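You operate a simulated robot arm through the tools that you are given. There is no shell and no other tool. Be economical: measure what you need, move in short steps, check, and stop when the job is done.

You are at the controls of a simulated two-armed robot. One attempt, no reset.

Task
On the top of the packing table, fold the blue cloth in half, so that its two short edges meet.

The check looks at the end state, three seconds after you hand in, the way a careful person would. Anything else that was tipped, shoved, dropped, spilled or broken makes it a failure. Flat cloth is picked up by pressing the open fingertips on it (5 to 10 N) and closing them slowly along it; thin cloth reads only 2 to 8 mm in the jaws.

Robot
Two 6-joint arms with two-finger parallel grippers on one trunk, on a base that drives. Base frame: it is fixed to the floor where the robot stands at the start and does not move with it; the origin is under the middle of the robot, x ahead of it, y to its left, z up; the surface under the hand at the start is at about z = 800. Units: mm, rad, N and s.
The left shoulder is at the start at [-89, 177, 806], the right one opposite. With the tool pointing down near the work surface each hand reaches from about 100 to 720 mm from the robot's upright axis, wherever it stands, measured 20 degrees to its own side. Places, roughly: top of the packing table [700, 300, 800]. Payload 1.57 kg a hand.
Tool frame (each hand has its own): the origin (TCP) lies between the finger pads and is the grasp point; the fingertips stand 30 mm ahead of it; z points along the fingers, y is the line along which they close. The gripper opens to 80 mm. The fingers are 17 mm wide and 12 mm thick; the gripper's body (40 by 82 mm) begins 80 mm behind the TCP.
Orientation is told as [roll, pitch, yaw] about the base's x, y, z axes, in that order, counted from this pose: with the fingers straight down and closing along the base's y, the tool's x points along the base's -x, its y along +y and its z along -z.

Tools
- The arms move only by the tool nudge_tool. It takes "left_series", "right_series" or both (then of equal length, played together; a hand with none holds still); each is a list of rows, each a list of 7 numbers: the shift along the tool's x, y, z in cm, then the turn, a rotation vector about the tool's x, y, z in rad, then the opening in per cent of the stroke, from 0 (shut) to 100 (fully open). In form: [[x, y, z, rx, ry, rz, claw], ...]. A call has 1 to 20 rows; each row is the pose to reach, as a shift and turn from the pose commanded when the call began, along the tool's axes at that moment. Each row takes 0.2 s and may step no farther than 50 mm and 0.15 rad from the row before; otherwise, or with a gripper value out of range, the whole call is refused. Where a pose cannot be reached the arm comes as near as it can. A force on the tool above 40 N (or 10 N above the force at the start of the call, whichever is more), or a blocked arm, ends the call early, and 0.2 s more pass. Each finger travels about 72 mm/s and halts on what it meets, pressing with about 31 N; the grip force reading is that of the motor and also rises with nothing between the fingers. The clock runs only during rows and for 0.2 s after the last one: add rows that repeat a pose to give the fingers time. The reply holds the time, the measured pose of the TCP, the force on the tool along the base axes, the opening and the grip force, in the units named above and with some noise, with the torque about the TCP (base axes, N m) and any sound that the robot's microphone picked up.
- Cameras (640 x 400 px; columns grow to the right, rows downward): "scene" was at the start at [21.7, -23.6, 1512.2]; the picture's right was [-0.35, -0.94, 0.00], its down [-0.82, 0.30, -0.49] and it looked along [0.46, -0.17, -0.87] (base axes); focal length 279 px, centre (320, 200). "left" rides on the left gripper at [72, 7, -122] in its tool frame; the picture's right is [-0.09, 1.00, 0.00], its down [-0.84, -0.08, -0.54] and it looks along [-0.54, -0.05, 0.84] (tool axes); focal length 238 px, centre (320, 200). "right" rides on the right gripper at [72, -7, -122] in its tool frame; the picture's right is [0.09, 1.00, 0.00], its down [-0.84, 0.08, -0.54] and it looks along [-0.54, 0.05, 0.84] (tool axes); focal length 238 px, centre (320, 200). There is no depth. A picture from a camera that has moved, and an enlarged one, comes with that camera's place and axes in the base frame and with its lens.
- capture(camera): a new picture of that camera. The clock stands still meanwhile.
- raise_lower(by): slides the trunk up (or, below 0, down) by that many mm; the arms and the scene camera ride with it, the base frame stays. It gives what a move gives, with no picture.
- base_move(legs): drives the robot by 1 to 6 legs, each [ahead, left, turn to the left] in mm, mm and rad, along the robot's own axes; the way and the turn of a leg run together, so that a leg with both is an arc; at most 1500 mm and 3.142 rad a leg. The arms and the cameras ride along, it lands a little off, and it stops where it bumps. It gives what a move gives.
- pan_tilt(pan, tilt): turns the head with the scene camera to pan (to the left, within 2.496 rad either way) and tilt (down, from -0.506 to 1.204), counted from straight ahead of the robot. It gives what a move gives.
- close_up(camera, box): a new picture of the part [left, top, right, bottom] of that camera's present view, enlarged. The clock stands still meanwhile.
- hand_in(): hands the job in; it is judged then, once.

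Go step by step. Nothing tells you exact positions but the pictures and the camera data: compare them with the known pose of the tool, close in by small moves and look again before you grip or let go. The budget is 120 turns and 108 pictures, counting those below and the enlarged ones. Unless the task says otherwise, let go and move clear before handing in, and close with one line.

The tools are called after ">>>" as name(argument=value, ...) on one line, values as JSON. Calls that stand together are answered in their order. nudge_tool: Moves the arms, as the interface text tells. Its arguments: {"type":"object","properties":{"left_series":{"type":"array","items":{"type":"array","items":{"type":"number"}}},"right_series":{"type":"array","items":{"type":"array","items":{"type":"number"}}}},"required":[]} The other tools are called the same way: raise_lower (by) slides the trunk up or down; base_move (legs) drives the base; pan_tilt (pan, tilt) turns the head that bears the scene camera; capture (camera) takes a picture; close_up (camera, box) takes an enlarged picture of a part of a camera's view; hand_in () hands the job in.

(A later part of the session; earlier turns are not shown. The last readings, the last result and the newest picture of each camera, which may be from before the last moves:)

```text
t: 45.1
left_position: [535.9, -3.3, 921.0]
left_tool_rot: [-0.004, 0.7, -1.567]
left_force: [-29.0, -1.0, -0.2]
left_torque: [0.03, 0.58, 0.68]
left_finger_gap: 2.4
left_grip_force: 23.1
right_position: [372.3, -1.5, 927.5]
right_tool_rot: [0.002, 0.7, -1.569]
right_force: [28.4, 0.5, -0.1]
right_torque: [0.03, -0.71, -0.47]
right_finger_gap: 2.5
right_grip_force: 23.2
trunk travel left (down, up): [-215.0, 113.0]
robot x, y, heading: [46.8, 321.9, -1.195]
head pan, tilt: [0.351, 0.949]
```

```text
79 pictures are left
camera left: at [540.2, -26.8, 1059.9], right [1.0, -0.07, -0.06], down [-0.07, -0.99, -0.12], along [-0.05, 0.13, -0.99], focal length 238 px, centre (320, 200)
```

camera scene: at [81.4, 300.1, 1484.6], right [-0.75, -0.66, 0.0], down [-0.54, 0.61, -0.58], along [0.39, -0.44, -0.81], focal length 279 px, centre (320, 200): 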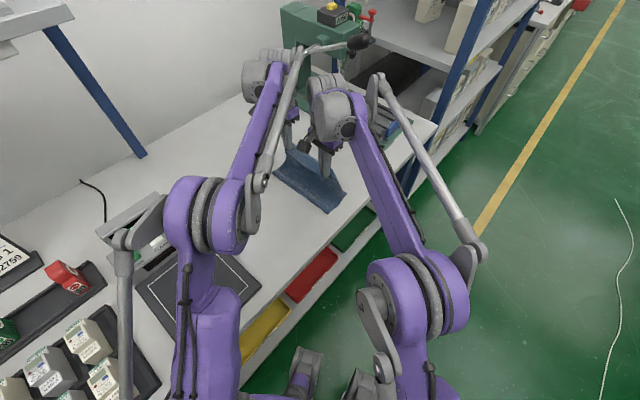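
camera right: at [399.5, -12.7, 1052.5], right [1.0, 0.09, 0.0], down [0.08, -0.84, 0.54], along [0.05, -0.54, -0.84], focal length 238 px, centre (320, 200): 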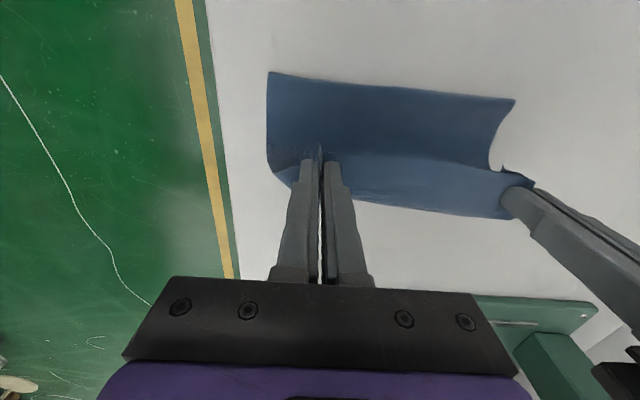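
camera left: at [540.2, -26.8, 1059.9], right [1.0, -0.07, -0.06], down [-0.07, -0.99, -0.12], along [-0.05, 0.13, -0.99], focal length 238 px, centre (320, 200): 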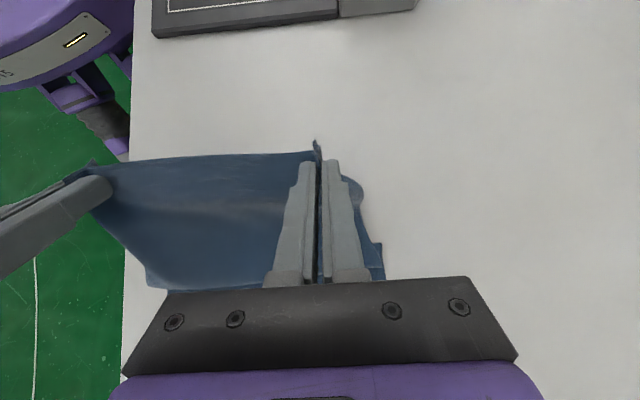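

>>> nudge_tool(left_series=[[0, 0.4, 0, 0, 0, 0, 0], [0, 0.8, 0, 0, 0, 0, 0], [0, 1.2, 0, 0, 0, 0, 0]], right_series=[[0, 1.0, 0, 0, 0, 0, 0], [0, 1.8, 0, 0, 0, 0, 0], [0, 2.5, 0, 0, 0, 0, 0]])

>>> nudge_tool(left_series=[[0, 0, 0, 0, 0.12, 0, 0], [0, 0, 0, 0, 0.24, 0, 0], [0, 0, 0, 0, 0.36, 0, 0], [0, 0, 0, 0, 0.36, 0, 0]], right_series=[[0, 0, 0, 0, 0.12, 0, 0], [0, 0, 0, 0, 0.24, 0, 0], [0, 0, 0, 0, 0.36, 0, 0], [0, 0, 0, 0, 0.36, 0, 0]])

>>> capture(camera="scene")

```text
t: 45.9
left_position: [548.5, -0.8, 922.8]
left_tool_rot: [0.002, 0.701, -1.566]
left_force: [-5.1, 0.4, -0.1]
left_torque: [-0.03, 0.08, 0.11]
left_finger_gap: 1.8
left_grip_force: 23.0
right_position: [395.9, -1.5, 927.5]
right_tool_rot: [-0.004, 0.698, -1.571]
right_force: [3.9, 0.9, -0.1]
right_torque: [0.01, -0.11, -0.11]
right_finger_gap: 2.0
right_grip_force: 23.6
trunk travel left (down, up): [-215.0, 113.0]
robot x, y, heading: [47.9, 320.4, -1.198]
head pan, tilt: [0.351, 0.949]
```

```text
t: 46.9
left_position: [552.2, 2.3, 923.0]
left_tool_rot: [0.013, 0.735, -1.568]
left_force: [0.0, -0.6, 0.6]
left_torque: [-0.03, -0.02, -0.01]
left_finger_gap: 1.9
left_grip_force: 23.6
left hand out of reach, approached as far as the arm can: row 1, 2, 3, 4
right_position: [420.0, 20.8, 930.9]
right_tool_rot: [0.041, 1.024, -1.571]
right_force: [0.6, 0.6, -0.2]
right_torque: [-0.02, 0.0, -0.02]
right_finger_gap: 1.8
right_grip_force: 23.5
right hand out of reach, approached as far as the arm can: row 3, 4
trunk travel left (down, up): [-215.0, 113.0]
robot x, y, heading: [46.0, 318.6, -1.197]
head pan, tilt: [0.351, 0.949]
```

```text
78 pictures are left
camera scene: at [80.9, 300.3, 1484.6], right [-0.75, -0.66, 0.0], down [-0.54, 0.61, -0.58], along [0.39, -0.44, -0.81], focal length 279 px, centre (320, 200)
```

scene: 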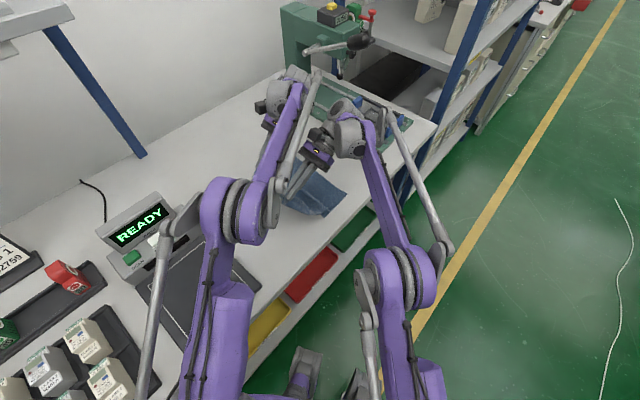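

Tilt is limited by reach from here. I bring the hands back to about y = 60, even them out, and then drive the base another 120 mm toward −y so I can tilt more.

>>> nudge_tool(left_series=[[1.2, 0, 1.5, 0, 0, 0, 0], [2.5, 0, 3.0, 0, 0, 0, 0], [3.8, 0, 4.5, 0, 0, 0, 0], [3.8, 0, 4.5, 0, 0, 0, 0]], right_series=[[0.2, -0.7, 1.4, 0, -0.1, 0, 0], [0.4, -1.4, 2.8, 0, -0.2, 0, 0], [0.7, -2.2, 4.25, 0, -0.3, 0, 0], [0.7, -2.2, 4.25, 0, -0.3, 0, 0]])

>>> base_move(legs=[[112, -43, 0]])

>>> capture(camera="scene")

>>> capture(camera="left")

```text
t: 47.9
left_position: [552.1, 59.2, 914.7]
left_tool_rot: [0.012, 0.735, -1.57]
left_force: [-4.6, -0.1, -0.6]
left_torque: [0.03, 0.1, 0.09]
left_finger_gap: 2.0
left_grip_force: 23.1
right_position: [399.7, 63.9, 913.4]
right_tool_rot: [0.03, 0.719, -1.588]
right_force: [4.7, 0.2, 0.1]
right_torque: [0.08, -0.09, -0.09]
right_finger_gap: 2.0
right_grip_force: 23.5
trunk travel left (down, up): [-215.0, 113.0]
robot x, y, heading: [46.8, 317.8, -1.195]
head pan, tilt: [0.351, 0.949]
```

```text
t: 49.1
left_position: [553.8, -57.7, 915.7]
left_tool_rot: [0.011, 0.738, -1.567]
left_force: [-4.6, -0.4, -0.2]
left_torque: [0.01, 0.07, 0.15]
left_finger_gap: 1.7
left_grip_force: 22.8
right_position: [399.1, -52.4, 913.9]
right_tool_rot: [0.03, 0.722, -1.586]
right_force: [5.2, -0.1, -0.3]
right_torque: [0.03, -0.14, -0.07]
right_finger_gap: 1.8
right_grip_force: 23.5
trunk travel left (down, up): [-215.0, 113.0]
robot x, y, heading: [46.1, 197.7, -1.194]
head pan, tilt: [0.351, 0.949]
```

```text
77 pictures are left
camera scene: at [81.7, 181.5, 1484.6], right [-0.75, -0.66, 0.0], down [-0.54, 0.61, -0.58], along [0.39, -0.43, -0.81], focal length 279 px, centre (320, 200)
```

scene: 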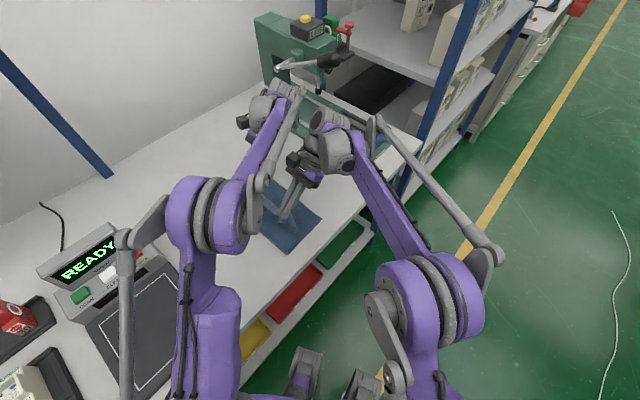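

```text
76 pictures are left
camera left: at [557.3, -86.9, 1052.6], right [1.0, -0.07, -0.05], down [-0.08, -0.98, -0.16], along [-0.04, 0.17, -0.99], focal length 238 px, centre (320, 200)
```

left: 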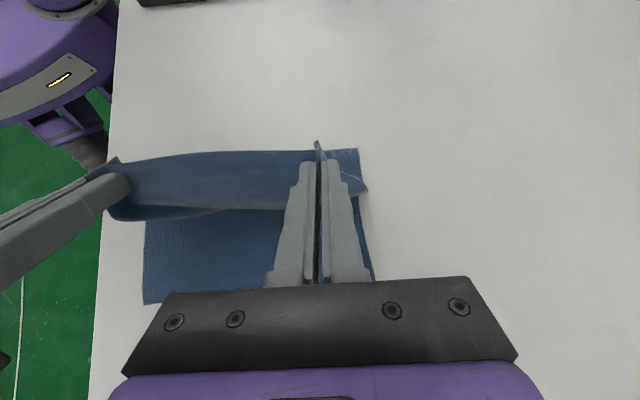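

This looks much better: the fold is now near y ≈ 10 and the lower right corner is still at about (355, −137). I tilt further, which the closer base should allow.

>>> nudge_tool(left_series=[[0, 0, 0, 0, 0.12, 0, 0], [0, 0, 0, 0, 0.24, 0, 0], [0, 0, 0, 0, 0.36, 0, 0], [0, 0, 0, 0, 0.45, 0, 0], [0, 0, 0, 0, 0.45, 0, 0]], right_series=[[0, 0, 0, 0, 0.12, 0, 0], [0, 0, 0, 0, 0.24, 0, 0], [0, 0, 0, 0, 0.36, 0, 0], [0, 0, 0, 0, 0.45, 0, 0], [0, 0, 0, 0, 0.45, 0, 0]])

>>> capture(camera="left")

```text
t: 50.3
left_position: [561.7, -52.6, 915.7]
left_tool_rot: [0.027, 0.775, -1.563]
left_force: [-0.5, 0.1, -0.8]
left_torque: [-0.02, 0.0, -0.01]
left_finger_gap: 1.9
left_grip_force: 24.1
left hand out of reach, approached as far as the arm can: row 1, 2, 3, 4, 5
right_position: [418.3, -30.8, 916.5]
right_tool_rot: [0.082, 1.153, -1.556]
right_force: [0.2, -0.2, 0.2]
right_torque: [0.02, -0.02, -0.02]
right_finger_gap: 1.9
right_grip_force: 23.3
right hand out of reach, approached as far as the arm can: row 3, 4, 5
trunk travel left (down, up): [-215.0, 113.0]
robot x, y, heading: [46.7, 200.3, -1.194]
head pan, tilt: [0.351, 0.949]
```

```text
75 pictures are left
camera left: at [563.3, -86.6, 1052.1], right [1.0, -0.08, -0.04], down [-0.09, -0.98, -0.2], along [-0.03, 0.2, -0.98], focal length 238 px, centre (320, 200)
```

left: 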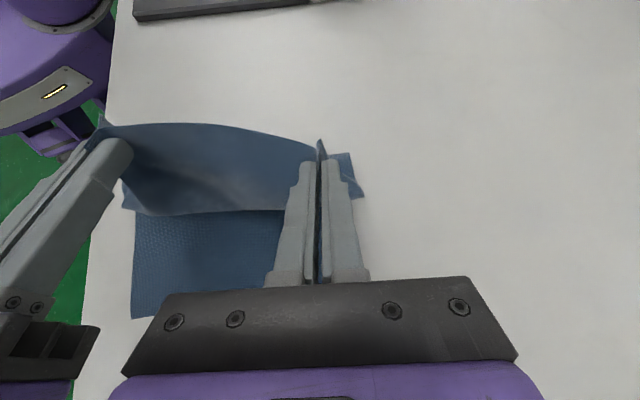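

The left wrist tops out near 0.77 rad, so I use about 0.75 on both. I bring the edge down to roughly 30 mm above the lower layer, at y ≈ −90.

>>> nudge_tool(left_series=[[-1.7, -0.1, 0.2, 0, 0, 0, 0], [-3.4, -0.3, 0.35, 0, 0, 0, 0], [-5.0, -0.4, 0.5, 0, 0, 0, 0], [-6.7, -0.6, 0.7, 0, 0, 0, 0], [-8.4, -0.7, 0.86, 0, 0, 0, 0], [-8.4, -0.7, 0.86, 0, 0, 0, 0]], right_series=[[-1.8, -0.3, -0.8, 0, -0.08, 0, 0], [-3.6, -0.7, -1.6, 0, -0.16, 0, 0], [-5.4, -1.0, -2.5, 0, -0.24, 0, 0], [-7.2, -1.4, -3.3, 0, -0.32, 0, 0], [-8.95, -1.7, -4.1, 0, -0.4, 0, 0], [-8.95, -1.7, -4.1, 0, -0.4, 0, 0]])

>>> capture(camera="left")

>>> capture(camera="right")

>>> close_up(camera="scene", box=[200, 125, 400, 250])

```text
t: 51.7
left_position: [557.7, -102.9, 849.4]
left_tool_rot: [0.032, 0.753, -1.569]
left_force: [-20.8, -1.4, -0.2]
left_torque: [-0.06, 0.41, 0.54]
left_finger_gap: 2.1
left_grip_force: 23.3
left hand out of reach, approached as far as the arm can: row 3, 4, 5, 6
right_position: [400.0, -102.3, 850.3]
right_tool_rot: [0.033, 0.771, -1.581]
right_force: [21.4, 1.6, 0.4]
right_torque: [0.01, -0.52, -0.39]
right_finger_gap: 2.0
right_grip_force: 24.2
trunk travel left (down, up): [-215.0, 113.0]
robot x, y, heading: [50.2, 199.8, -1.191]
head pan, tilt: [0.351, 0.949]
```

```text
74 pictures are left
camera left: at [560.2, -134.6, 987.7], right [1.0, -0.09, -0.04], down [-0.09, -0.98, -0.18], along [-0.02, 0.18, -0.98], focal length 238 px, centre (320, 200)
```

left: 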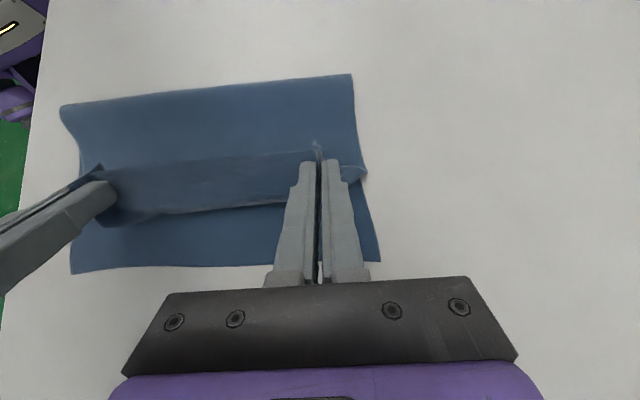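

```text
73 pictures are left
camera right: at [388.9, -133.8, 986.8], right [1.0, 0.03, 0.09], down [0.05, -0.98, -0.19], along [0.08, 0.2, -0.98], focal length 238 px, centre (320, 200)
```

right: 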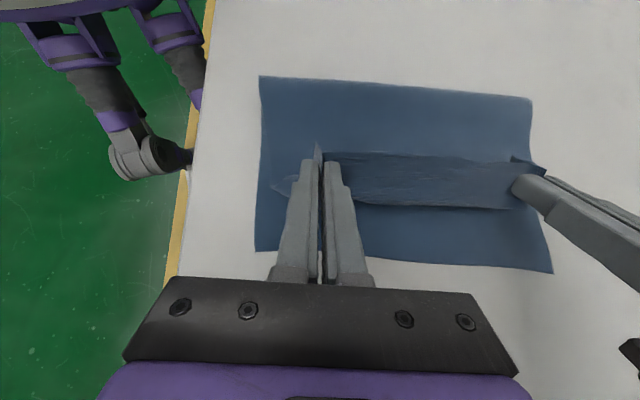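

```text
3.20 times, centred on (300, 188) of scene
camera zoom: at [81.6, 182.6, 1484.6], right [-0.75, -0.66, 0.0], down [-0.54, 0.61, -0.58], along [0.39, -0.44, -0.81], focal length 892 px, centre (384, 240)
```

zoom: 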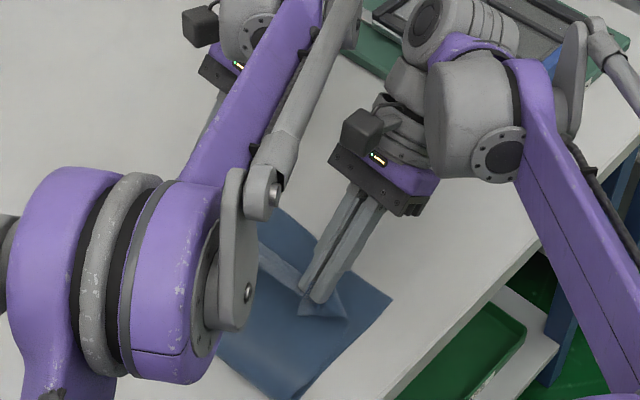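

The layers look right now: the fold lies along y ≈ 10 and the lower right edge at y ≈ −140 to −152, with the held strip curled above. I take the sideways tension off, open both hands and withdraw up and toward −y so the strip can unroll.

>>> nudge_tool(left_series=[[0, -0.35, 0, 0, 0, 0, 0], [0, -0.35, 0, 0, 0, 0, 0]], right_series=[[0, 0.35, 0, 0, 0, 0, 0], [0, 0.35, 0, 0, 0, 0, 0]])

>>> nudge_tool(left_series=[[0, 0, 0, 0, 0, 0, 15], [0, 0, 0, 0, 0, 0, 30], [0, 0, -0.3, 0, 0, 0, 40], [0, 0, -2, 0, 0, 0, 40], [0, 0, -4, 0, 0, 0, 40], [0, 0, -6, 0, 0, 0, 40], [0, 0, -6, 0, 0, 0, 40]], right_series=[[0, 0, 0, 0, 0, 0, 15], [0, 0, 0, 0, 0, 0, 30], [0, 0, -0.3, 0, 0, 0, 40], [0, 0, -2, 0, 0, 0, 40], [0, 0, -4, 0, 0, 0, 40], [0, 0, -6, 0, 0, 0, 40], [0, 0, -6, 0, 0, 0, 40]])

>>> capture(camera="left")

>>> capture(camera="right")

```text
t: 52.3
left_position: [560.7, -102.1, 850.2]
left_tool_rot: [0.037, 0.756, -1.565]
left_force: [-15.3, -0.3, 0.5]
left_torque: [-0.03, 0.33, 0.44]
left_finger_gap: 2.0
left_grip_force: 23.4
left hand out of reach, approached as far as the arm can: row 1, 2
right_position: [403.0, -102.5, 850.1]
right_tool_rot: [0.032, 0.771, -1.581]
right_force: [15.9, 1.4, 0.8]
right_torque: [0.03, -0.38, -0.31]
right_finger_gap: 2.2
right_grip_force: 24.2
trunk travel left (down, up): [-215.0, 113.0]
robot x, y, heading: [52.6, 199.3, -1.196]
head pan, tilt: [0.351, 0.949]
```

```text
t: 53.9
left_position: [564.1, -140.4, 895.0]
left_tool_rot: [0.041, 0.747, -1.567]
left_force: [0.0, 0.2, 0.0]
left_torque: [-0.03, 0.02, -0.01]
left_finger_gap: 32.3
left_grip_force: 0.0
left hand out of reach, approached as far as the arm can: row 4, 5, 6, 7
right_position: [400.4, -145.2, 894.5]
right_tool_rot: [0.03, 0.772, -1.585]
right_force: [-0.1, -0.2, 0.2]
right_torque: [0.03, 0.01, -0.03]
right_finger_gap: 32.0
right_grip_force: 0.0
trunk travel left (down, up): [-215.0, 113.0]
robot x, y, heading: [48.3, 202.1, -1.195]
head pan, tilt: [0.351, 0.949]
```

```text
71 pictures are left
camera left: at [564.6, -171.1, 1032.3], right [1.0, -0.09, -0.03], down [-0.09, -0.98, -0.17], along [-0.02, 0.18, -0.98], focal length 238 px, centre (320, 200)
```

left: 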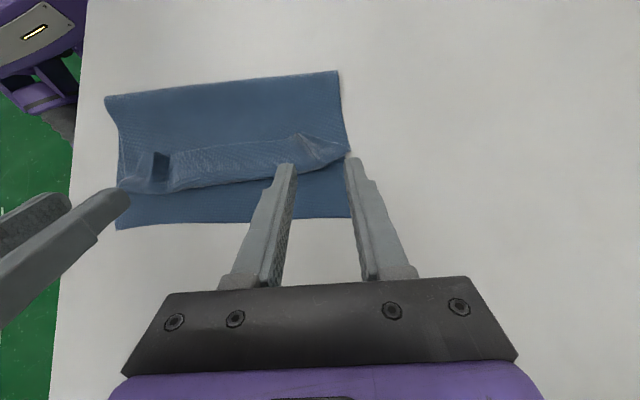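

```text
70 pictures are left
camera right: at [389.8, -176.2, 1029.9], right [1.0, 0.03, 0.09], down [0.05, -0.98, -0.19], along [0.08, 0.2, -0.98], focal length 238 px, centre (320, 200)
```

right: 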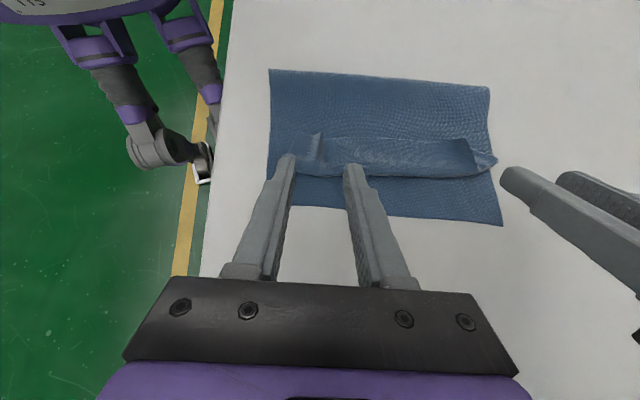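

The strip stayed curled back: its edge points +y at about y ≈ −60 to −75, and the curl is at y ≈ −85 to −106. I'll need to flip it over toward −y, so I first take a closer look at its shape.

>>> close_up(camera="right", box=[250, 60, 510, 230])

>>> close_up(camera="scene", box=[200, 125, 400, 250])

```text
2.35 times, centred on (380, 145) of right
camera zoom: at [389.8, -176.2, 1029.9], right [1.0, 0.03, 0.09], down [0.05, -0.98, -0.19], along [0.08, 0.2, -0.98], focal length 561 px, centre (179, 329)
```

zoom: 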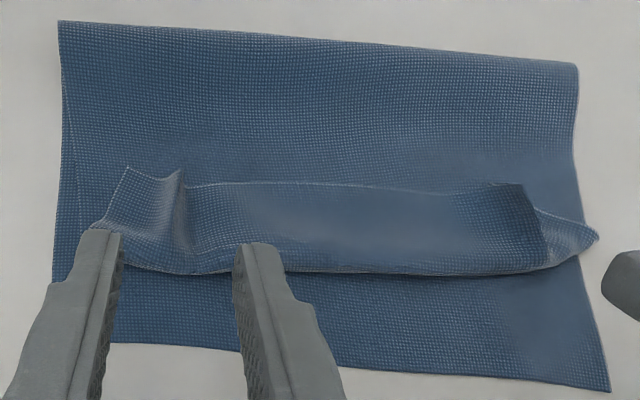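

```text
3.20 times, centred on (300, 188) of scene
camera zoom: at [81.7, 182.8, 1484.6], right [-0.75, -0.66, 0.0], down [-0.54, 0.61, -0.58], along [0.39, -0.44, -0.81], focal length 892 px, centre (384, 240)
```

zoom: 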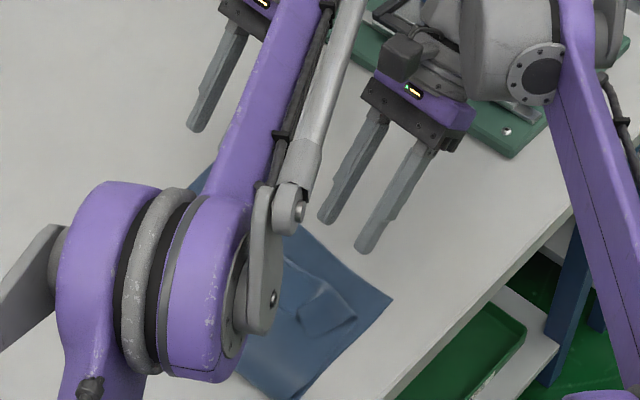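

The flap lies loosely on the upper layer with its free edge slightly raised. I'll set the tools upright, place the open fingertips just +y of that edge and push it toward −y so that it rolls over.

>>> nudge_tool(left_series=[[2.0, 0, -2.2, 0, -0.1, 0, 40], [4.1, -0.3, -4.3, 0, -0.22, 0, 40], [5.8, -0.8, -2.5, 0, -0.36, 0, 40], [7.5, -1.2, -0.7, 0, -0.5, 0, 50], [9.2, -1.6, 1.2, 0, -0.63, 0, 60], [11.0, -1.9, 2.2, 0, -0.747, 0, 75], [11.0, -1.9, 2.2, 0, -0.747, 0, 75]], right_series=[[2.0, 0, -2.2, 0, -0.1, 0, 40], [4.1, 0.3, -4.3, 0, -0.22, 0, 40], [5.8, 0.8, -2.5, 0, -0.36, 0, 40], [7.5, 1.4, -0.7, 0, -0.5, 0, 50], [9.2, 2.0, 1.2, 0, -0.65, 0, 60], [11.0, 2.5, 2.2, 0, -0.772, 0, 75], [11.0, 2.5, 2.2, 0, -0.772, 0, 75]])

>>> capture(camera="left")

>>> capture(camera="right")

```text
t: 55.5
left_position: [547.3, -46.5, 954.4]
left_tool_rot: [0.019, 0.024, -1.584]
left_force: [0.5, -0.7, 0.1]
left_torque: [0.01, -0.01, 0.02]
left_finger_gap: 60.2
left_grip_force: 0.1
right_position: [426.7, -52.1, 954.7]
right_tool_rot: [0.023, -0.002, -1.605]
right_force: [0.5, -0.5, -0.2]
right_torque: [0.02, 0.08, 0.0]
right_finger_gap: 59.8
right_grip_force: 0.1
trunk travel left (down, up): [-215.0, 113.0]
robot x, y, heading: [46.3, 202.9, -1.192]
head pan, tilt: [0.351, 0.949]
```

```text
67 pictures are left
camera left: at [550.3, 21.0, 1078.1], right [0.99, -0.11, 0.02], down [-0.1, -0.85, 0.52], along [-0.04, -0.52, -0.86], focal length 238 px, centre (320, 200)
```

left: 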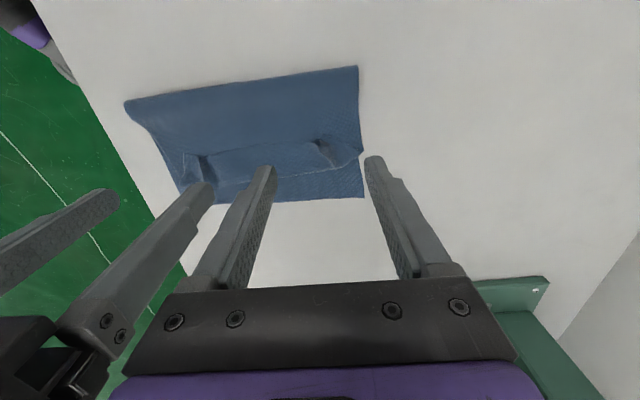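

```text
66 pictures are left
camera right: at [419.3, 21.8, 1074.4], right [1.0, 0.06, 0.02], down [0.04, -0.84, 0.54], along [0.05, -0.54, -0.84], focal length 238 px, centre (320, 200)
```

right: 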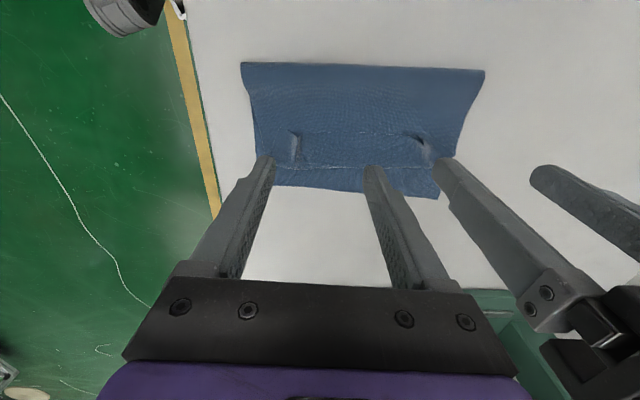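

The flap's edge is near y ≈ −58. I lower the open fingertips at y ≈ −38, onto or just above the upper layer.

>>> nudge_tool(left_series=[[0.9, 0, 3, 0, 0, 0, 75], [0.9, 0, 6, 0, 0, 0, 75], [0.9, 0, 9, 0, 0, 0, 75], [0.9, 0, 10.8, 0, 0, 0, 75], [0.9, 0, 11.6, 0, 0, 0, 75], [0.9, 0, 11.8, 0, 0, 0, 75]], right_series=[[1.4, 0, 3, 0, 0, 0, 75], [1.4, 0, 6, 0, 0, 0, 75], [1.4, 0, 9, 0, 0, 0, 75], [1.4, 0, 10.8, 0, 0, 0, 75], [1.4, 0, 11.6, 0, 0, 0, 75], [1.4, 0, 11.8, 0, 0, 0, 75]])

>>> capture(camera="left")

>>> capture(camera="right")

```text
t: 56.9
left_position: [547.5, -34.0, 836.4]
left_tool_rot: [0.02, 0.028, -1.583]
left_force: [0.6, 0.4, -0.5]
left_torque: [0.04, 0.0, 0.02]
left_finger_gap: 60.1
left_grip_force: 0.0
right_position: [429.6, -35.9, 836.5]
right_tool_rot: [0.024, 0.002, -1.605]
right_force: [-0.8, 0.1, 0.1]
right_torque: [-0.01, 0.0, -0.04]
right_finger_gap: 59.8
right_grip_force: 0.1
trunk travel left (down, up): [-215.0, 113.0]
robot x, y, heading: [47.9, 201.8, -1.19]
head pan, tilt: [0.351, 0.949]
```

```text
65 pictures are left
camera left: at [552.0, 33.8, 959.7], right [0.99, -0.11, 0.02], down [-0.1, -0.85, 0.52], along [-0.04, -0.52, -0.86], focal length 238 px, centre (320, 200)
```

left: 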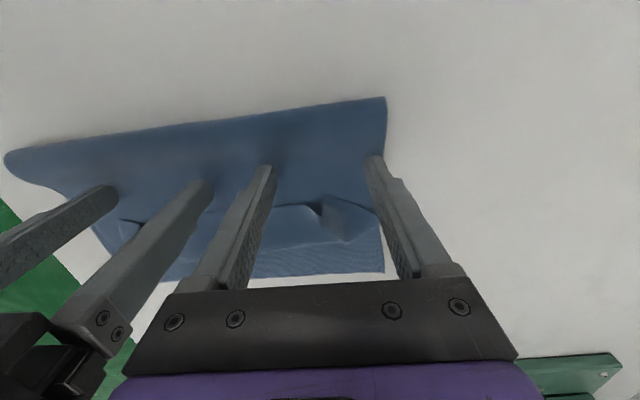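

```text
64 pictures are left
camera right: at [421.7, 37.3, 956.6], right [1.0, 0.06, 0.02], down [0.04, -0.84, 0.54], along [0.05, -0.54, -0.84], focal length 238 px, centre (320, 200)
```

right: 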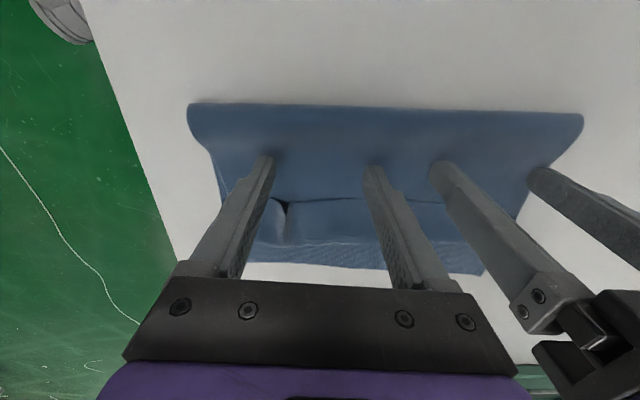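

The tips are 5–6 mm above the table with the flap's raised edge just ahead. I lower 1.5 mm more and push slowly toward −y.

>>> nudge_tool(left_series=[[0, 0, 0.15, 0, 0, 0, 75], [-0.8, 0, 0.15, 0, 0, 0, 75], [-1.6, 0, 0.15, 0, 0, 0, 75], [-2.4, 0, 0.15, 0, 0, 0, 75], [-3.2, 0, 0.15, 0, 0, 0, 75], [-4.0, 0, 0.15, 0, 0, 0, 75]], right_series=[[0, 0, 0.15, 0, 0, 0, 75], [-0.8, 0, 0.15, 0, 0, 0, 75], [-1.6, 0, 0.15, 0, 0, 0, 75], [-2.4, 0, 0.15, 0, 0, 0, 75], [-3.2, 0, 0.15, 0, 0, 0, 75], [-4.0, 0, 0.15, 0, 0, 0, 75]])

>>> capture(camera="left")

>>> capture(camera="right")

```text
t: 58.3
left_position: [546.6, -73.7, 833.8]
left_tool_rot: [0.018, 0.028, -1.584]
left_force: [0.1, -0.7, 0.8]
left_torque: [-0.02, 0.01, 0.0]
left_finger_gap: 60.1
left_grip_force: 0.0
right_position: [428.8, -76.9, 834.4]
right_tool_rot: [0.022, -0.001, -1.605]
right_force: [1.2, -0.7, 0.2]
right_torque: [-0.03, 0.01, 0.0]
right_finger_gap: 60.1
right_grip_force: 0.2
trunk travel left (down, up): [-215.0, 113.0]
robot x, y, heading: [45.8, 202.2, -1.2]
head pan, tilt: [0.351, 0.949]
```

```text
63 pictures are left
camera left: at [551.8, -6.7, 957.7], right [0.99, -0.1, 0.02], down [-0.1, -0.85, 0.52], along [-0.04, -0.52, -0.86], focal length 238 px, centre (320, 200)
```

left: 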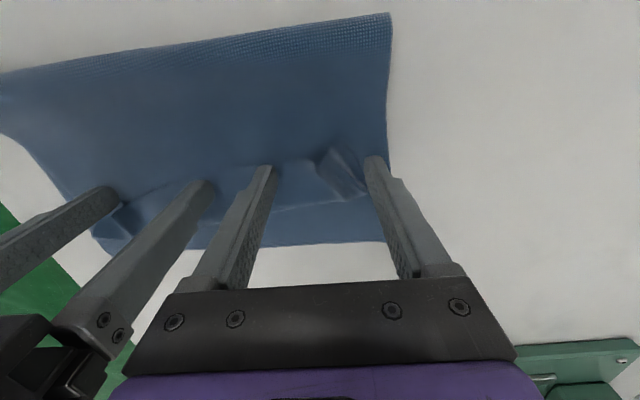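

```text
62 pictures are left
camera right: at [421.9, -3.8, 955.1], right [1.0, 0.06, 0.02], down [0.04, -0.84, 0.54], along [0.05, -0.54, -0.84], focal length 238 px, centre (320, 200)
```

right: 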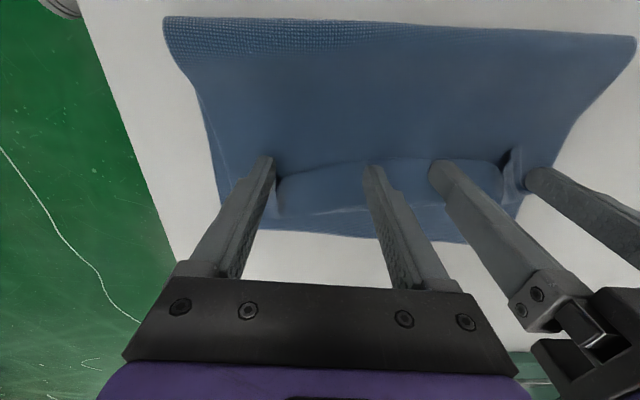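

It's working: the flap's edge and curl are rolling toward −y while the lower edge stays at y ≈ −142. I keep pushing.

>>> nudge_tool(left_series=[[-0.6, 0, 0, 0, 0, 0, 75], [-1.2, 0, 0, 0, 0, 0, 75], [-1.8, 0, 0, 0, 0, 0, 75], [-2.4, 0, 0, 0, 0, 0, 75], [-3.0, 0, 0, 0, 0, 0, 75]], right_series=[[-0.6, 0, 0, 0, 0, 0, 75], [-1.2, 0, 0, 0, 0, 0, 75], [-1.8, 0, 0, 0, 0, 0, 75], [-2.4, 0, 0, 0, 0, 0, 75], [-3.0, 0, 0, 0, 0, 0, 75]])

>>> capture(camera="left")

>>> capture(camera="right")

```text
t: 59.5
left_position: [548.4, -104.8, 833.4]
left_tool_rot: [0.019, 0.027, -1.584]
left_force: [-0.2, -0.8, 0.4]
left_torque: [-0.01, 0.01, -0.01]
left_finger_gap: 59.9
left_grip_force: 0.1
right_position: [426.8, -107.8, 835.2]
right_tool_rot: [0.023, -0.002, -1.605]
right_force: [-0.3, 0.3, -0.1]
right_torque: [0.02, -0.01, 0.01]
right_finger_gap: 60.1
right_grip_force: 0.1
trunk travel left (down, up): [-215.0, 113.0]
robot x, y, heading: [45.8, 203.4, -1.196]
head pan, tilt: [0.351, 0.949]
```

```text
61 pictures are left
camera left: at [551.9, -36.9, 956.5], right [0.99, -0.1, 0.02], down [-0.1, -0.85, 0.52], along [-0.04, -0.52, -0.86], focal length 238 px, centre (320, 200)
```

left: 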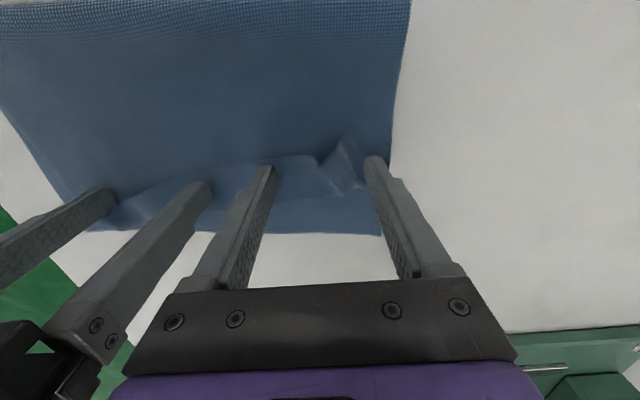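

```text
60 pictures are left
camera right: at [420.8, -34.1, 955.6], right [1.0, 0.06, 0.02], down [0.04, -0.84, 0.54], along [0.05, -0.54, -0.84], focal length 238 px, centre (320, 200)
```

right: 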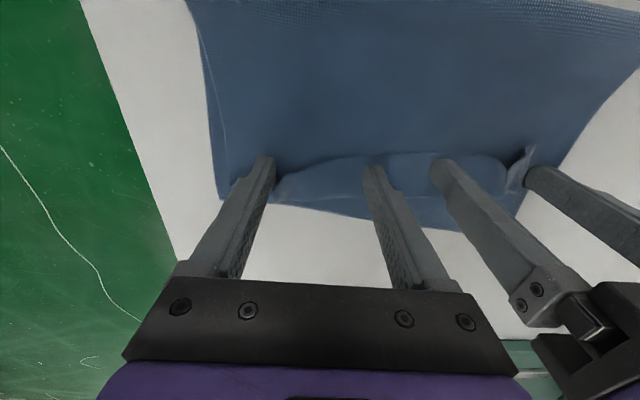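

>>> nudge_tool(left_series=[[-0.6, 0, 0, 0, 0, 0, 75], [-1.2, 0, 0, 0, 0, 0, 75], [-1.8, 0, 0, 0, 0, 0, 75], [-2.4, 0, 0, 0, 0, 0, 75], [-3.0, 0, 0, 0, 0, 0, 75]], right_series=[[-0.6, 0, 0, 0, 0, 0, 75], [-1.2, 0, 0, 0, 0, 0, 75], [-1.8, 0, 0, 0, 0, 0, 75], [-2.4, 0, 0, 0, 0, 0, 75], [-3.0, 0, 0, 0, 0, 0, 75]])

>>> capture(camera="left")

>>> capture(camera="right")

```text
t: 60.7
left_position: [545.8, -133.0, 833.1]
left_tool_rot: [0.02, 0.027, -1.583]
left_force: [0.7, 0.8, 2.5]
left_torque: [0.02, 0.08, -0.04]
left_finger_gap: 60.0
left_grip_force: 0.0
right_position: [425.8, -138.8, 836.1]
right_tool_rot: [0.022, -0.001, -1.605]
right_force: [0.1, 0.6, -0.1]
right_torque: [0.03, 0.0, -0.01]
right_finger_gap: 60.2
right_grip_force: 0.0
trunk travel left (down, up): [-215.0, 113.0]
robot x, y, heading: [46.3, 199.0, -1.196]
head pan, tilt: [0.351, 0.949]
```

```text
59 pictures are left
camera left: at [551.4, -66.2, 955.8], right [0.99, -0.11, 0.02], down [-0.1, -0.85, 0.52], along [-0.04, -0.52, -0.86], focal length 238 px, centre (320, 200)
```

left: 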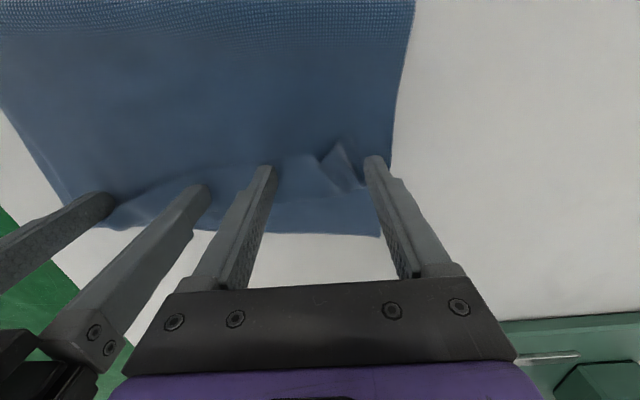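

```text
58 pictures are left
camera right: at [419.7, -64.8, 956.3], right [1.0, 0.06, 0.02], down [0.04, -0.84, 0.54], along [0.05, -0.54, -0.84], focal length 238 px, centre (320, 200)
```

right: 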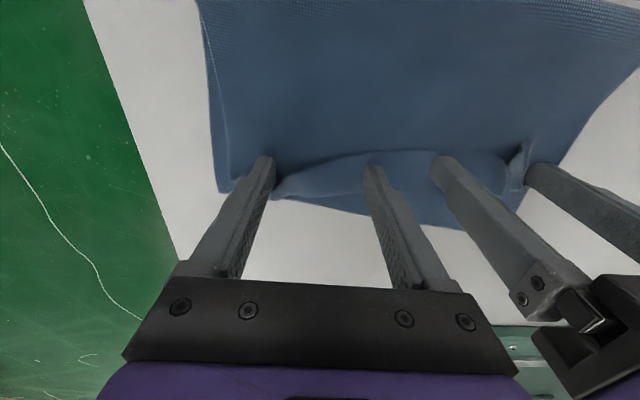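

For that last stretch the whole cloth slid with the fingers instead of unrolling. I lift off and look again.

>>> nudge_tool(left_series=[[0, 0, -3, 0, 0, 0, 75], [1.5, 0, -7, 0, 0, 0, 75], [4, 0, -11, 0, 0, 0, 75], [6, 0, -13, 0, 0, 0, 75]], right_series=[[0, 0, -3, 0, 0, 0, 75], [1.5, 0, -7, 0, 0, 0, 75], [4, 0, -11, 0, 0, 0, 75], [6, 0, -13, 0, 0, 0, 75]])

>>> capture(camera="left")

>>> capture(camera="right")

```text
t: 61.7
left_position: [544.0, -75.9, 963.9]
left_tool_rot: [0.02, 0.028, -1.584]
left_force: [-0.9, -0.6, -0.2]
left_torque: [0.01, -0.02, 0.02]
left_finger_gap: 60.2
left_grip_force: 0.1
right_position: [425.3, -76.6, 966.5]
right_tool_rot: [0.021, -0.005, -1.603]
right_force: [0.9, -0.1, -0.5]
right_torque: [-0.02, 0.0, 0.01]
right_finger_gap: 59.8
right_grip_force: 0.0
trunk travel left (down, up): [-215.0, 113.0]
robot x, y, heading: [46.6, 199.8, -1.197]
head pan, tilt: [0.351, 0.949]
```

```text
57 pictures are left
camera left: at [548.2, -8.4, 1087.6], right [0.99, -0.11, 0.02], down [-0.1, -0.85, 0.52], along [-0.04, -0.52, -0.86], focal length 238 px, centre (320, 200)
```

left: 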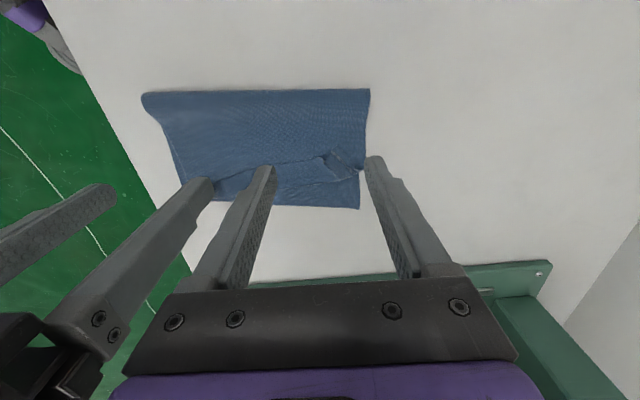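

```text
56 pictures are left
camera right: at [419.7, -2.3, 1086.5], right [1.0, 0.06, 0.02], down [0.04, -0.84, 0.54], along [0.05, -0.54, -0.84], focal length 238 px, centre (320, 200)
```

right: 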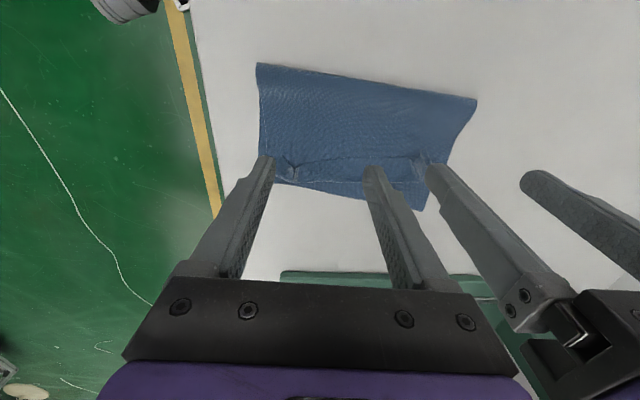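

>>> nudge_tool(left_series=[[2, 0, 0, 0, 0.12, 0, 75], [4, 0, 0, 0, 0.24, 0, 75], [5, 1, -1, 0, 0.36, 0, 75], [5, 3, -2, 0, 0.45, 0, 75], [5, 3, -2, 0, 0.45, 0, 75]], right_series=[[3, 0, 0, 0, 0, 0, 75], [6, 0, 0, 0, 0, 0, 75], [9, -2, 0, 0, 0, 0, 75], [12, -4, 0, 0, 0, 0, 75], [14, -6, 0, 0, 0, 0, 75]])

>>> close_up(camera="left", box=[40, 30, 460, 290])

```text
t: 63.1
left_position: [577.3, -21.6, 989.8]
left_tool_rot: [0.024, 0.48, -1.561]
left_force: [0.9, -0.4, 0.0]
left_torque: [0.03, 0.0, 0.02]
left_finger_gap: 60.2
left_grip_force: 0.0
right_position: [355.4, 20.7, 956.3]
right_tool_rot: [0.005, -0.006, -1.695]
right_force: [-0.4, 0.4, 1.3]
right_torque: [-0.03, 0.07, -0.02]
right_finger_gap: 59.9
right_grip_force: 0.1
trunk travel left (down, up): [-215.0, 113.0]
robot x, y, heading: [46.7, 200.4, -1.198]
head pan, tilt: [0.351, 0.949]
stopped in row 5 (right hand): the arm was blocked; the commanded pose is now the measured one
```

```text
1.52 times, centred on (250, 160) of left
camera zoom: at [580.3, -15.0, 1129.1], right [1.0, -0.08, -0.02], down [-0.08, -0.99, 0.09], along [-0.03, -0.09, -1.0], focal length 363 px, centre (427, 261)
```

zoom: 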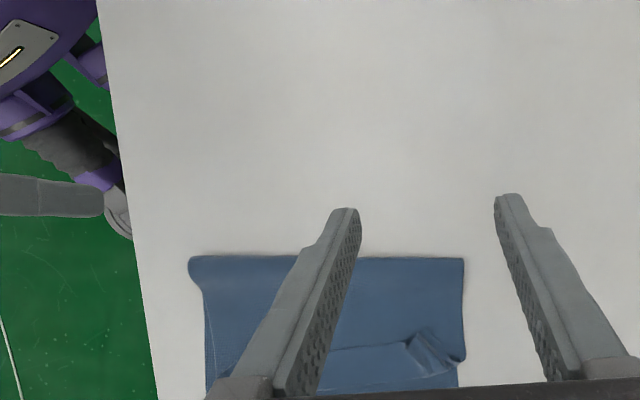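

>>> nudge_tool(left_series=[[-2.4, -2, -1.2, 0, 0, 0, 100], [-4.8, -4, -2.4, 0, 0, 0, 100], [-7.1, -6, -3.7, 0, 0, 0, 100], [-7.1, -6, -3.7, 0, 0, 0, 100]], right_series=[[-0.7, 0, 0, 0, 0, 0, 75], [-1.4, 0, 0, 0, 0, 0, 75], [-2, 0, 0, 0, 0, 0, 75], [-2, 0, 0, 0, 0, 0, 75]])

>>> close_up(camera="left", box=[100, 30, 520, 290])

```text
t: 64.3
left_position: [534.9, -86.0, 990.4]
left_tool_rot: [0.033, 0.482, -1.509]
left_force: [0.2, 0.5, -0.7]
left_torque: [0.02, 0.02, 0.02]
left_finger_gap: 80.0
left_grip_force: 0.0
right_position: [337.3, -21.4, 948.1]
right_tool_rot: [-0.003, -0.011, -1.746]
right_force: [-0.1, -0.1, 0.5]
right_torque: [0.01, 0.01, 0.01]
right_finger_gap: 60.2
right_grip_force: 0.0
trunk travel left (down, up): [-215.0, 113.0]
robot x, y, heading: [45.1, 204.0, -1.197]
head pan, tilt: [0.351, 0.949]
stopped in row 4 (right hand): the arm was blocked; the commanded pose is now the measured one
```

```text
1.52 times, centred on (310, 160) of left
camera zoom: at [536.5, -79.2, 1131.6], right [1.0, -0.04, -0.01], down [-0.04, -1.0, 0.09], along [-0.02, -0.09, -1.0], focal length 363 px, centre (335, 261)
```

zoom: 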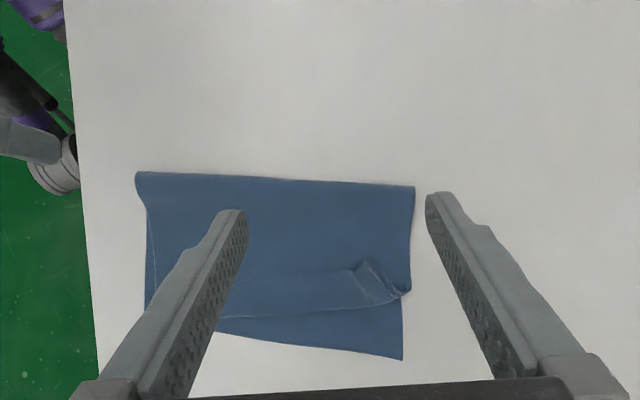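

The right arm reports being blocked, so I check the scene before moving on.

>>> capture(camera="scene")

>>> capture(camera="right")

```text
53 pictures are left
camera scene: at [81.6, 182.2, 1484.6], right [-0.75, -0.66, 0.0], down [-0.54, 0.61, -0.58], along [0.39, -0.44, -0.81], focal length 279 px, centre (320, 200)
```

scene: 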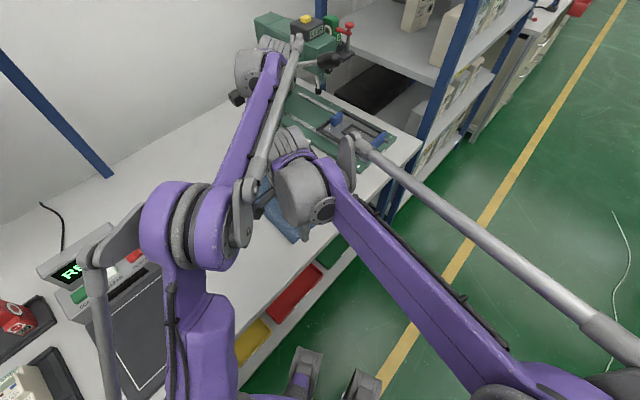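

```text
52 pictures are left
camera right: at [343.1, 53.6, 1068.2], right [1.0, -0.08, 0.0], down [-0.07, -0.83, 0.55], along [-0.05, -0.55, -0.83], focal length 238 px, centre (320, 200)
```

right: 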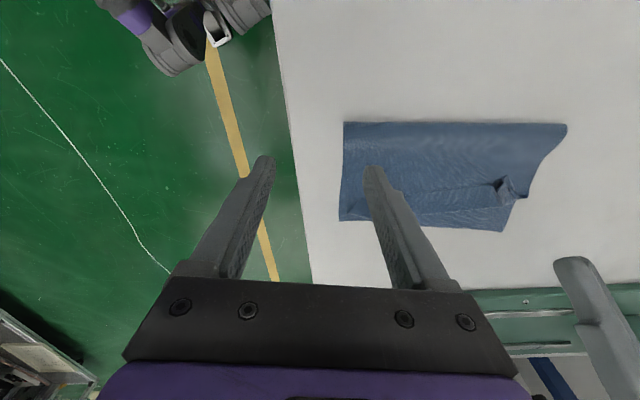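

The right wrist is touching the left forearm. I move the right hand away toward −y, then look at the strip closely.

>>> nudge_tool(right_series=[[-1.5, -0.5, 0, 0, 0, 0, 75], [-3, -1, 0, 0, 0, 0, 75], [-5, -1.5, 0, 0, 0, 0, 75], [-7, -2, 0, 0, 0, 0, 75]])

>>> close_up(camera="left", box=[170, 130, 410, 280])

>>> close_up(camera="right", box=[300, 50, 620, 250])

```text
t: 65.3
left_position: [535.4, -87.6, 990.8]
left_tool_rot: [0.034, 0.482, -1.512]
left_force: [-0.2, 0.1, -0.7]
left_torque: [0.02, -0.01, 0.0]
left_finger_gap: 79.8
left_grip_force: 0.1
right_position: [307.0, -85.2, 949.7]
right_tool_rot: [0.0, -0.013, -1.746]
right_force: [-0.3, -0.3, 0.3]
right_torque: [0.0, -0.01, -0.02]
right_finger_gap: 60.0
right_grip_force: 0.1
trunk travel left (down, up): [-215.0, 113.0]
robot x, y, heading: [46.0, 202.1, -1.196]
head pan, tilt: [0.351, 0.949]
```

```text
2.67 times, centred on (290, 205) of left
camera zoom: at [535.8, -79.9, 1131.2], right [1.0, -0.04, -0.01], down [-0.04, -1.0, 0.09], along [-0.02, -0.09, -1.0], focal length 636 px, centre (400, 187)
```

zoom: 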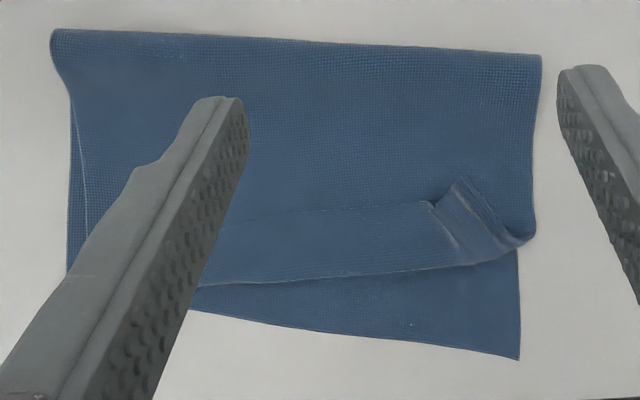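

```text
2.00 times, centred on (460, 150) of right
camera zoom: at [312.8, -9.7, 1069.2], right [1.0, -0.08, 0.0], down [-0.07, -0.83, 0.55], along [-0.05, -0.55, -0.83], focal length 477 px, centre (40, 300)
```

zoom: 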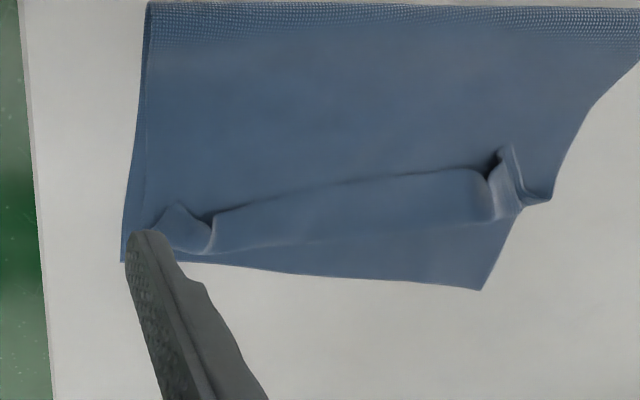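

The flap is still about 33 mm wide, and the whole folded cloth has slid and turned slightly (lower right edge from (352, −163) to (590, −204)). I'll regrip the two raised ridges on the flap's free edge with the tools leaning the other way, then roll the hands over; the base moves a bit closer first.

>>> base_move(legs=[[65, -25, 0]])

>>> nudge_tool(left_series=[[0.8, 0, -0.6, 0, -0.13, 0, 50], [1.5, 0, -1, 0, -0.26, 0, 50], [2.2, 0, -1, 0, -0.39, 0, 50], [3, 0, -1, 0, -0.52, 0, 50], [4, 0.5, -1, 0, -0.65, 0, 50], [6, 1, -1, 0, -0.78, 0, 50], [8, 1.5, -1, 0, -0.91, 0, 50], [10, 2, -1, 0, -1.04, 0, 50], [11, 2, -1, 0, -1.17, 0, 40], [11, 2, -1, 0, -1.25, 0, 40]])

>>> capture(camera="left")

>>> capture(camera="scene")

```text
t: 66.3
left_position: [535.0, -154.6, 990.1]
left_tool_rot: [0.034, 0.483, -1.511]
left_force: [0.7, -0.3, -0.3]
left_torque: [0.02, 0.02, 0.02]
left_finger_gap: 79.8
left_grip_force: 0.0
right_position: [306.7, -153.2, 950.1]
right_tool_rot: [0.002, -0.01, -1.743]
right_force: [0.3, -0.9, 0.4]
right_torque: [0.0, -0.01, 0.02]
right_finger_gap: 60.0
right_grip_force: 0.1
trunk travel left (down, up): [-215.0, 113.0]
robot x, y, heading: [43.8, 130.6, -1.193]
head pan, tilt: [0.351, 0.949]
```

```text
t: 68.5
left_position: [550.3, -60.0, 1050.9]
left_tool_rot: [0.041, -0.77, -1.556]
left_force: [-0.4, -0.1, -0.6]
left_torque: [-0.01, 0.02, -0.02]
left_finger_gap: 31.9
left_grip_force: 0.0
right_position: [307.3, -151.0, 950.1]
right_tool_rot: [0.0, -0.012, -1.741]
right_force: [-0.3, 0.9, 0.6]
right_torque: [0.02, 0.02, 0.03]
right_finger_gap: 60.1
right_grip_force: 0.0
trunk travel left (down, up): [-215.0, 113.0]
robot x, y, heading: [45.7, 132.4, -1.192]
head pan, tilt: [0.351, 0.949]
```

```text
49 pictures are left
camera left: at [549.0, 75.7, 1088.0], right [1.0, -0.02, 0.09], down [-0.1, -0.23, 0.97], along [0.0, -0.97, -0.23], focal length 238 px, centre (320, 200)
```

left: 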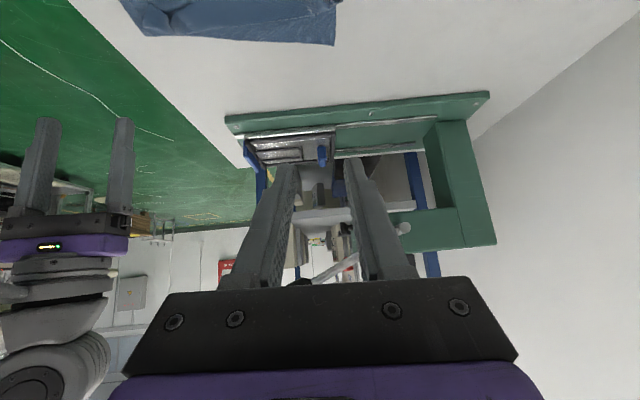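

```text
48 pictures are left
camera scene: at [81.5, 114.1, 1484.6], right [-0.75, -0.66, 0.0], down [-0.54, 0.61, -0.58], along [0.39, -0.43, -0.81], focal length 279 px, centre (320, 200)
```

scene: 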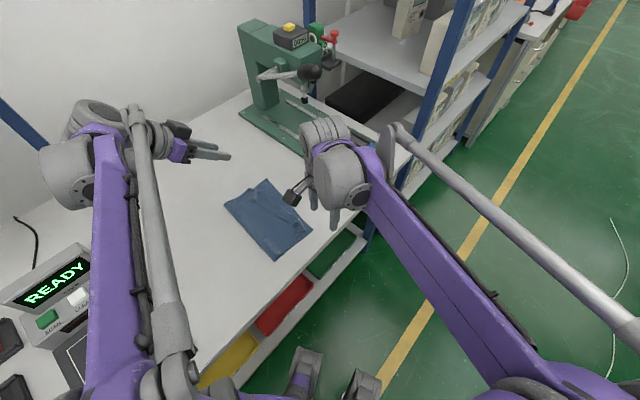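

Now the scene camera sees the cloth without obstruction. I take an enlarged view to locate the flap precisely.

>>> close_up(camera="scene", box=[210, 165, 338, 245])

```text
5.00 times, centred on (274, 205) of scene
camera zoom: at [81.5, 114.1, 1484.6], right [-0.75, -0.66, 0.0], down [-0.54, 0.61, -0.58], along [0.39, -0.43, -0.81], focal length 1394 px, centre (550, 175)
```

zoom: 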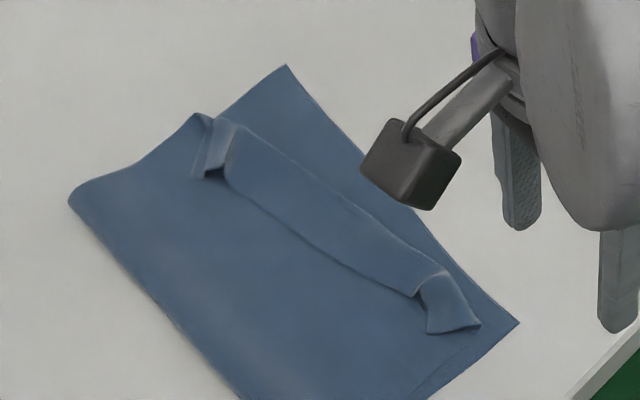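

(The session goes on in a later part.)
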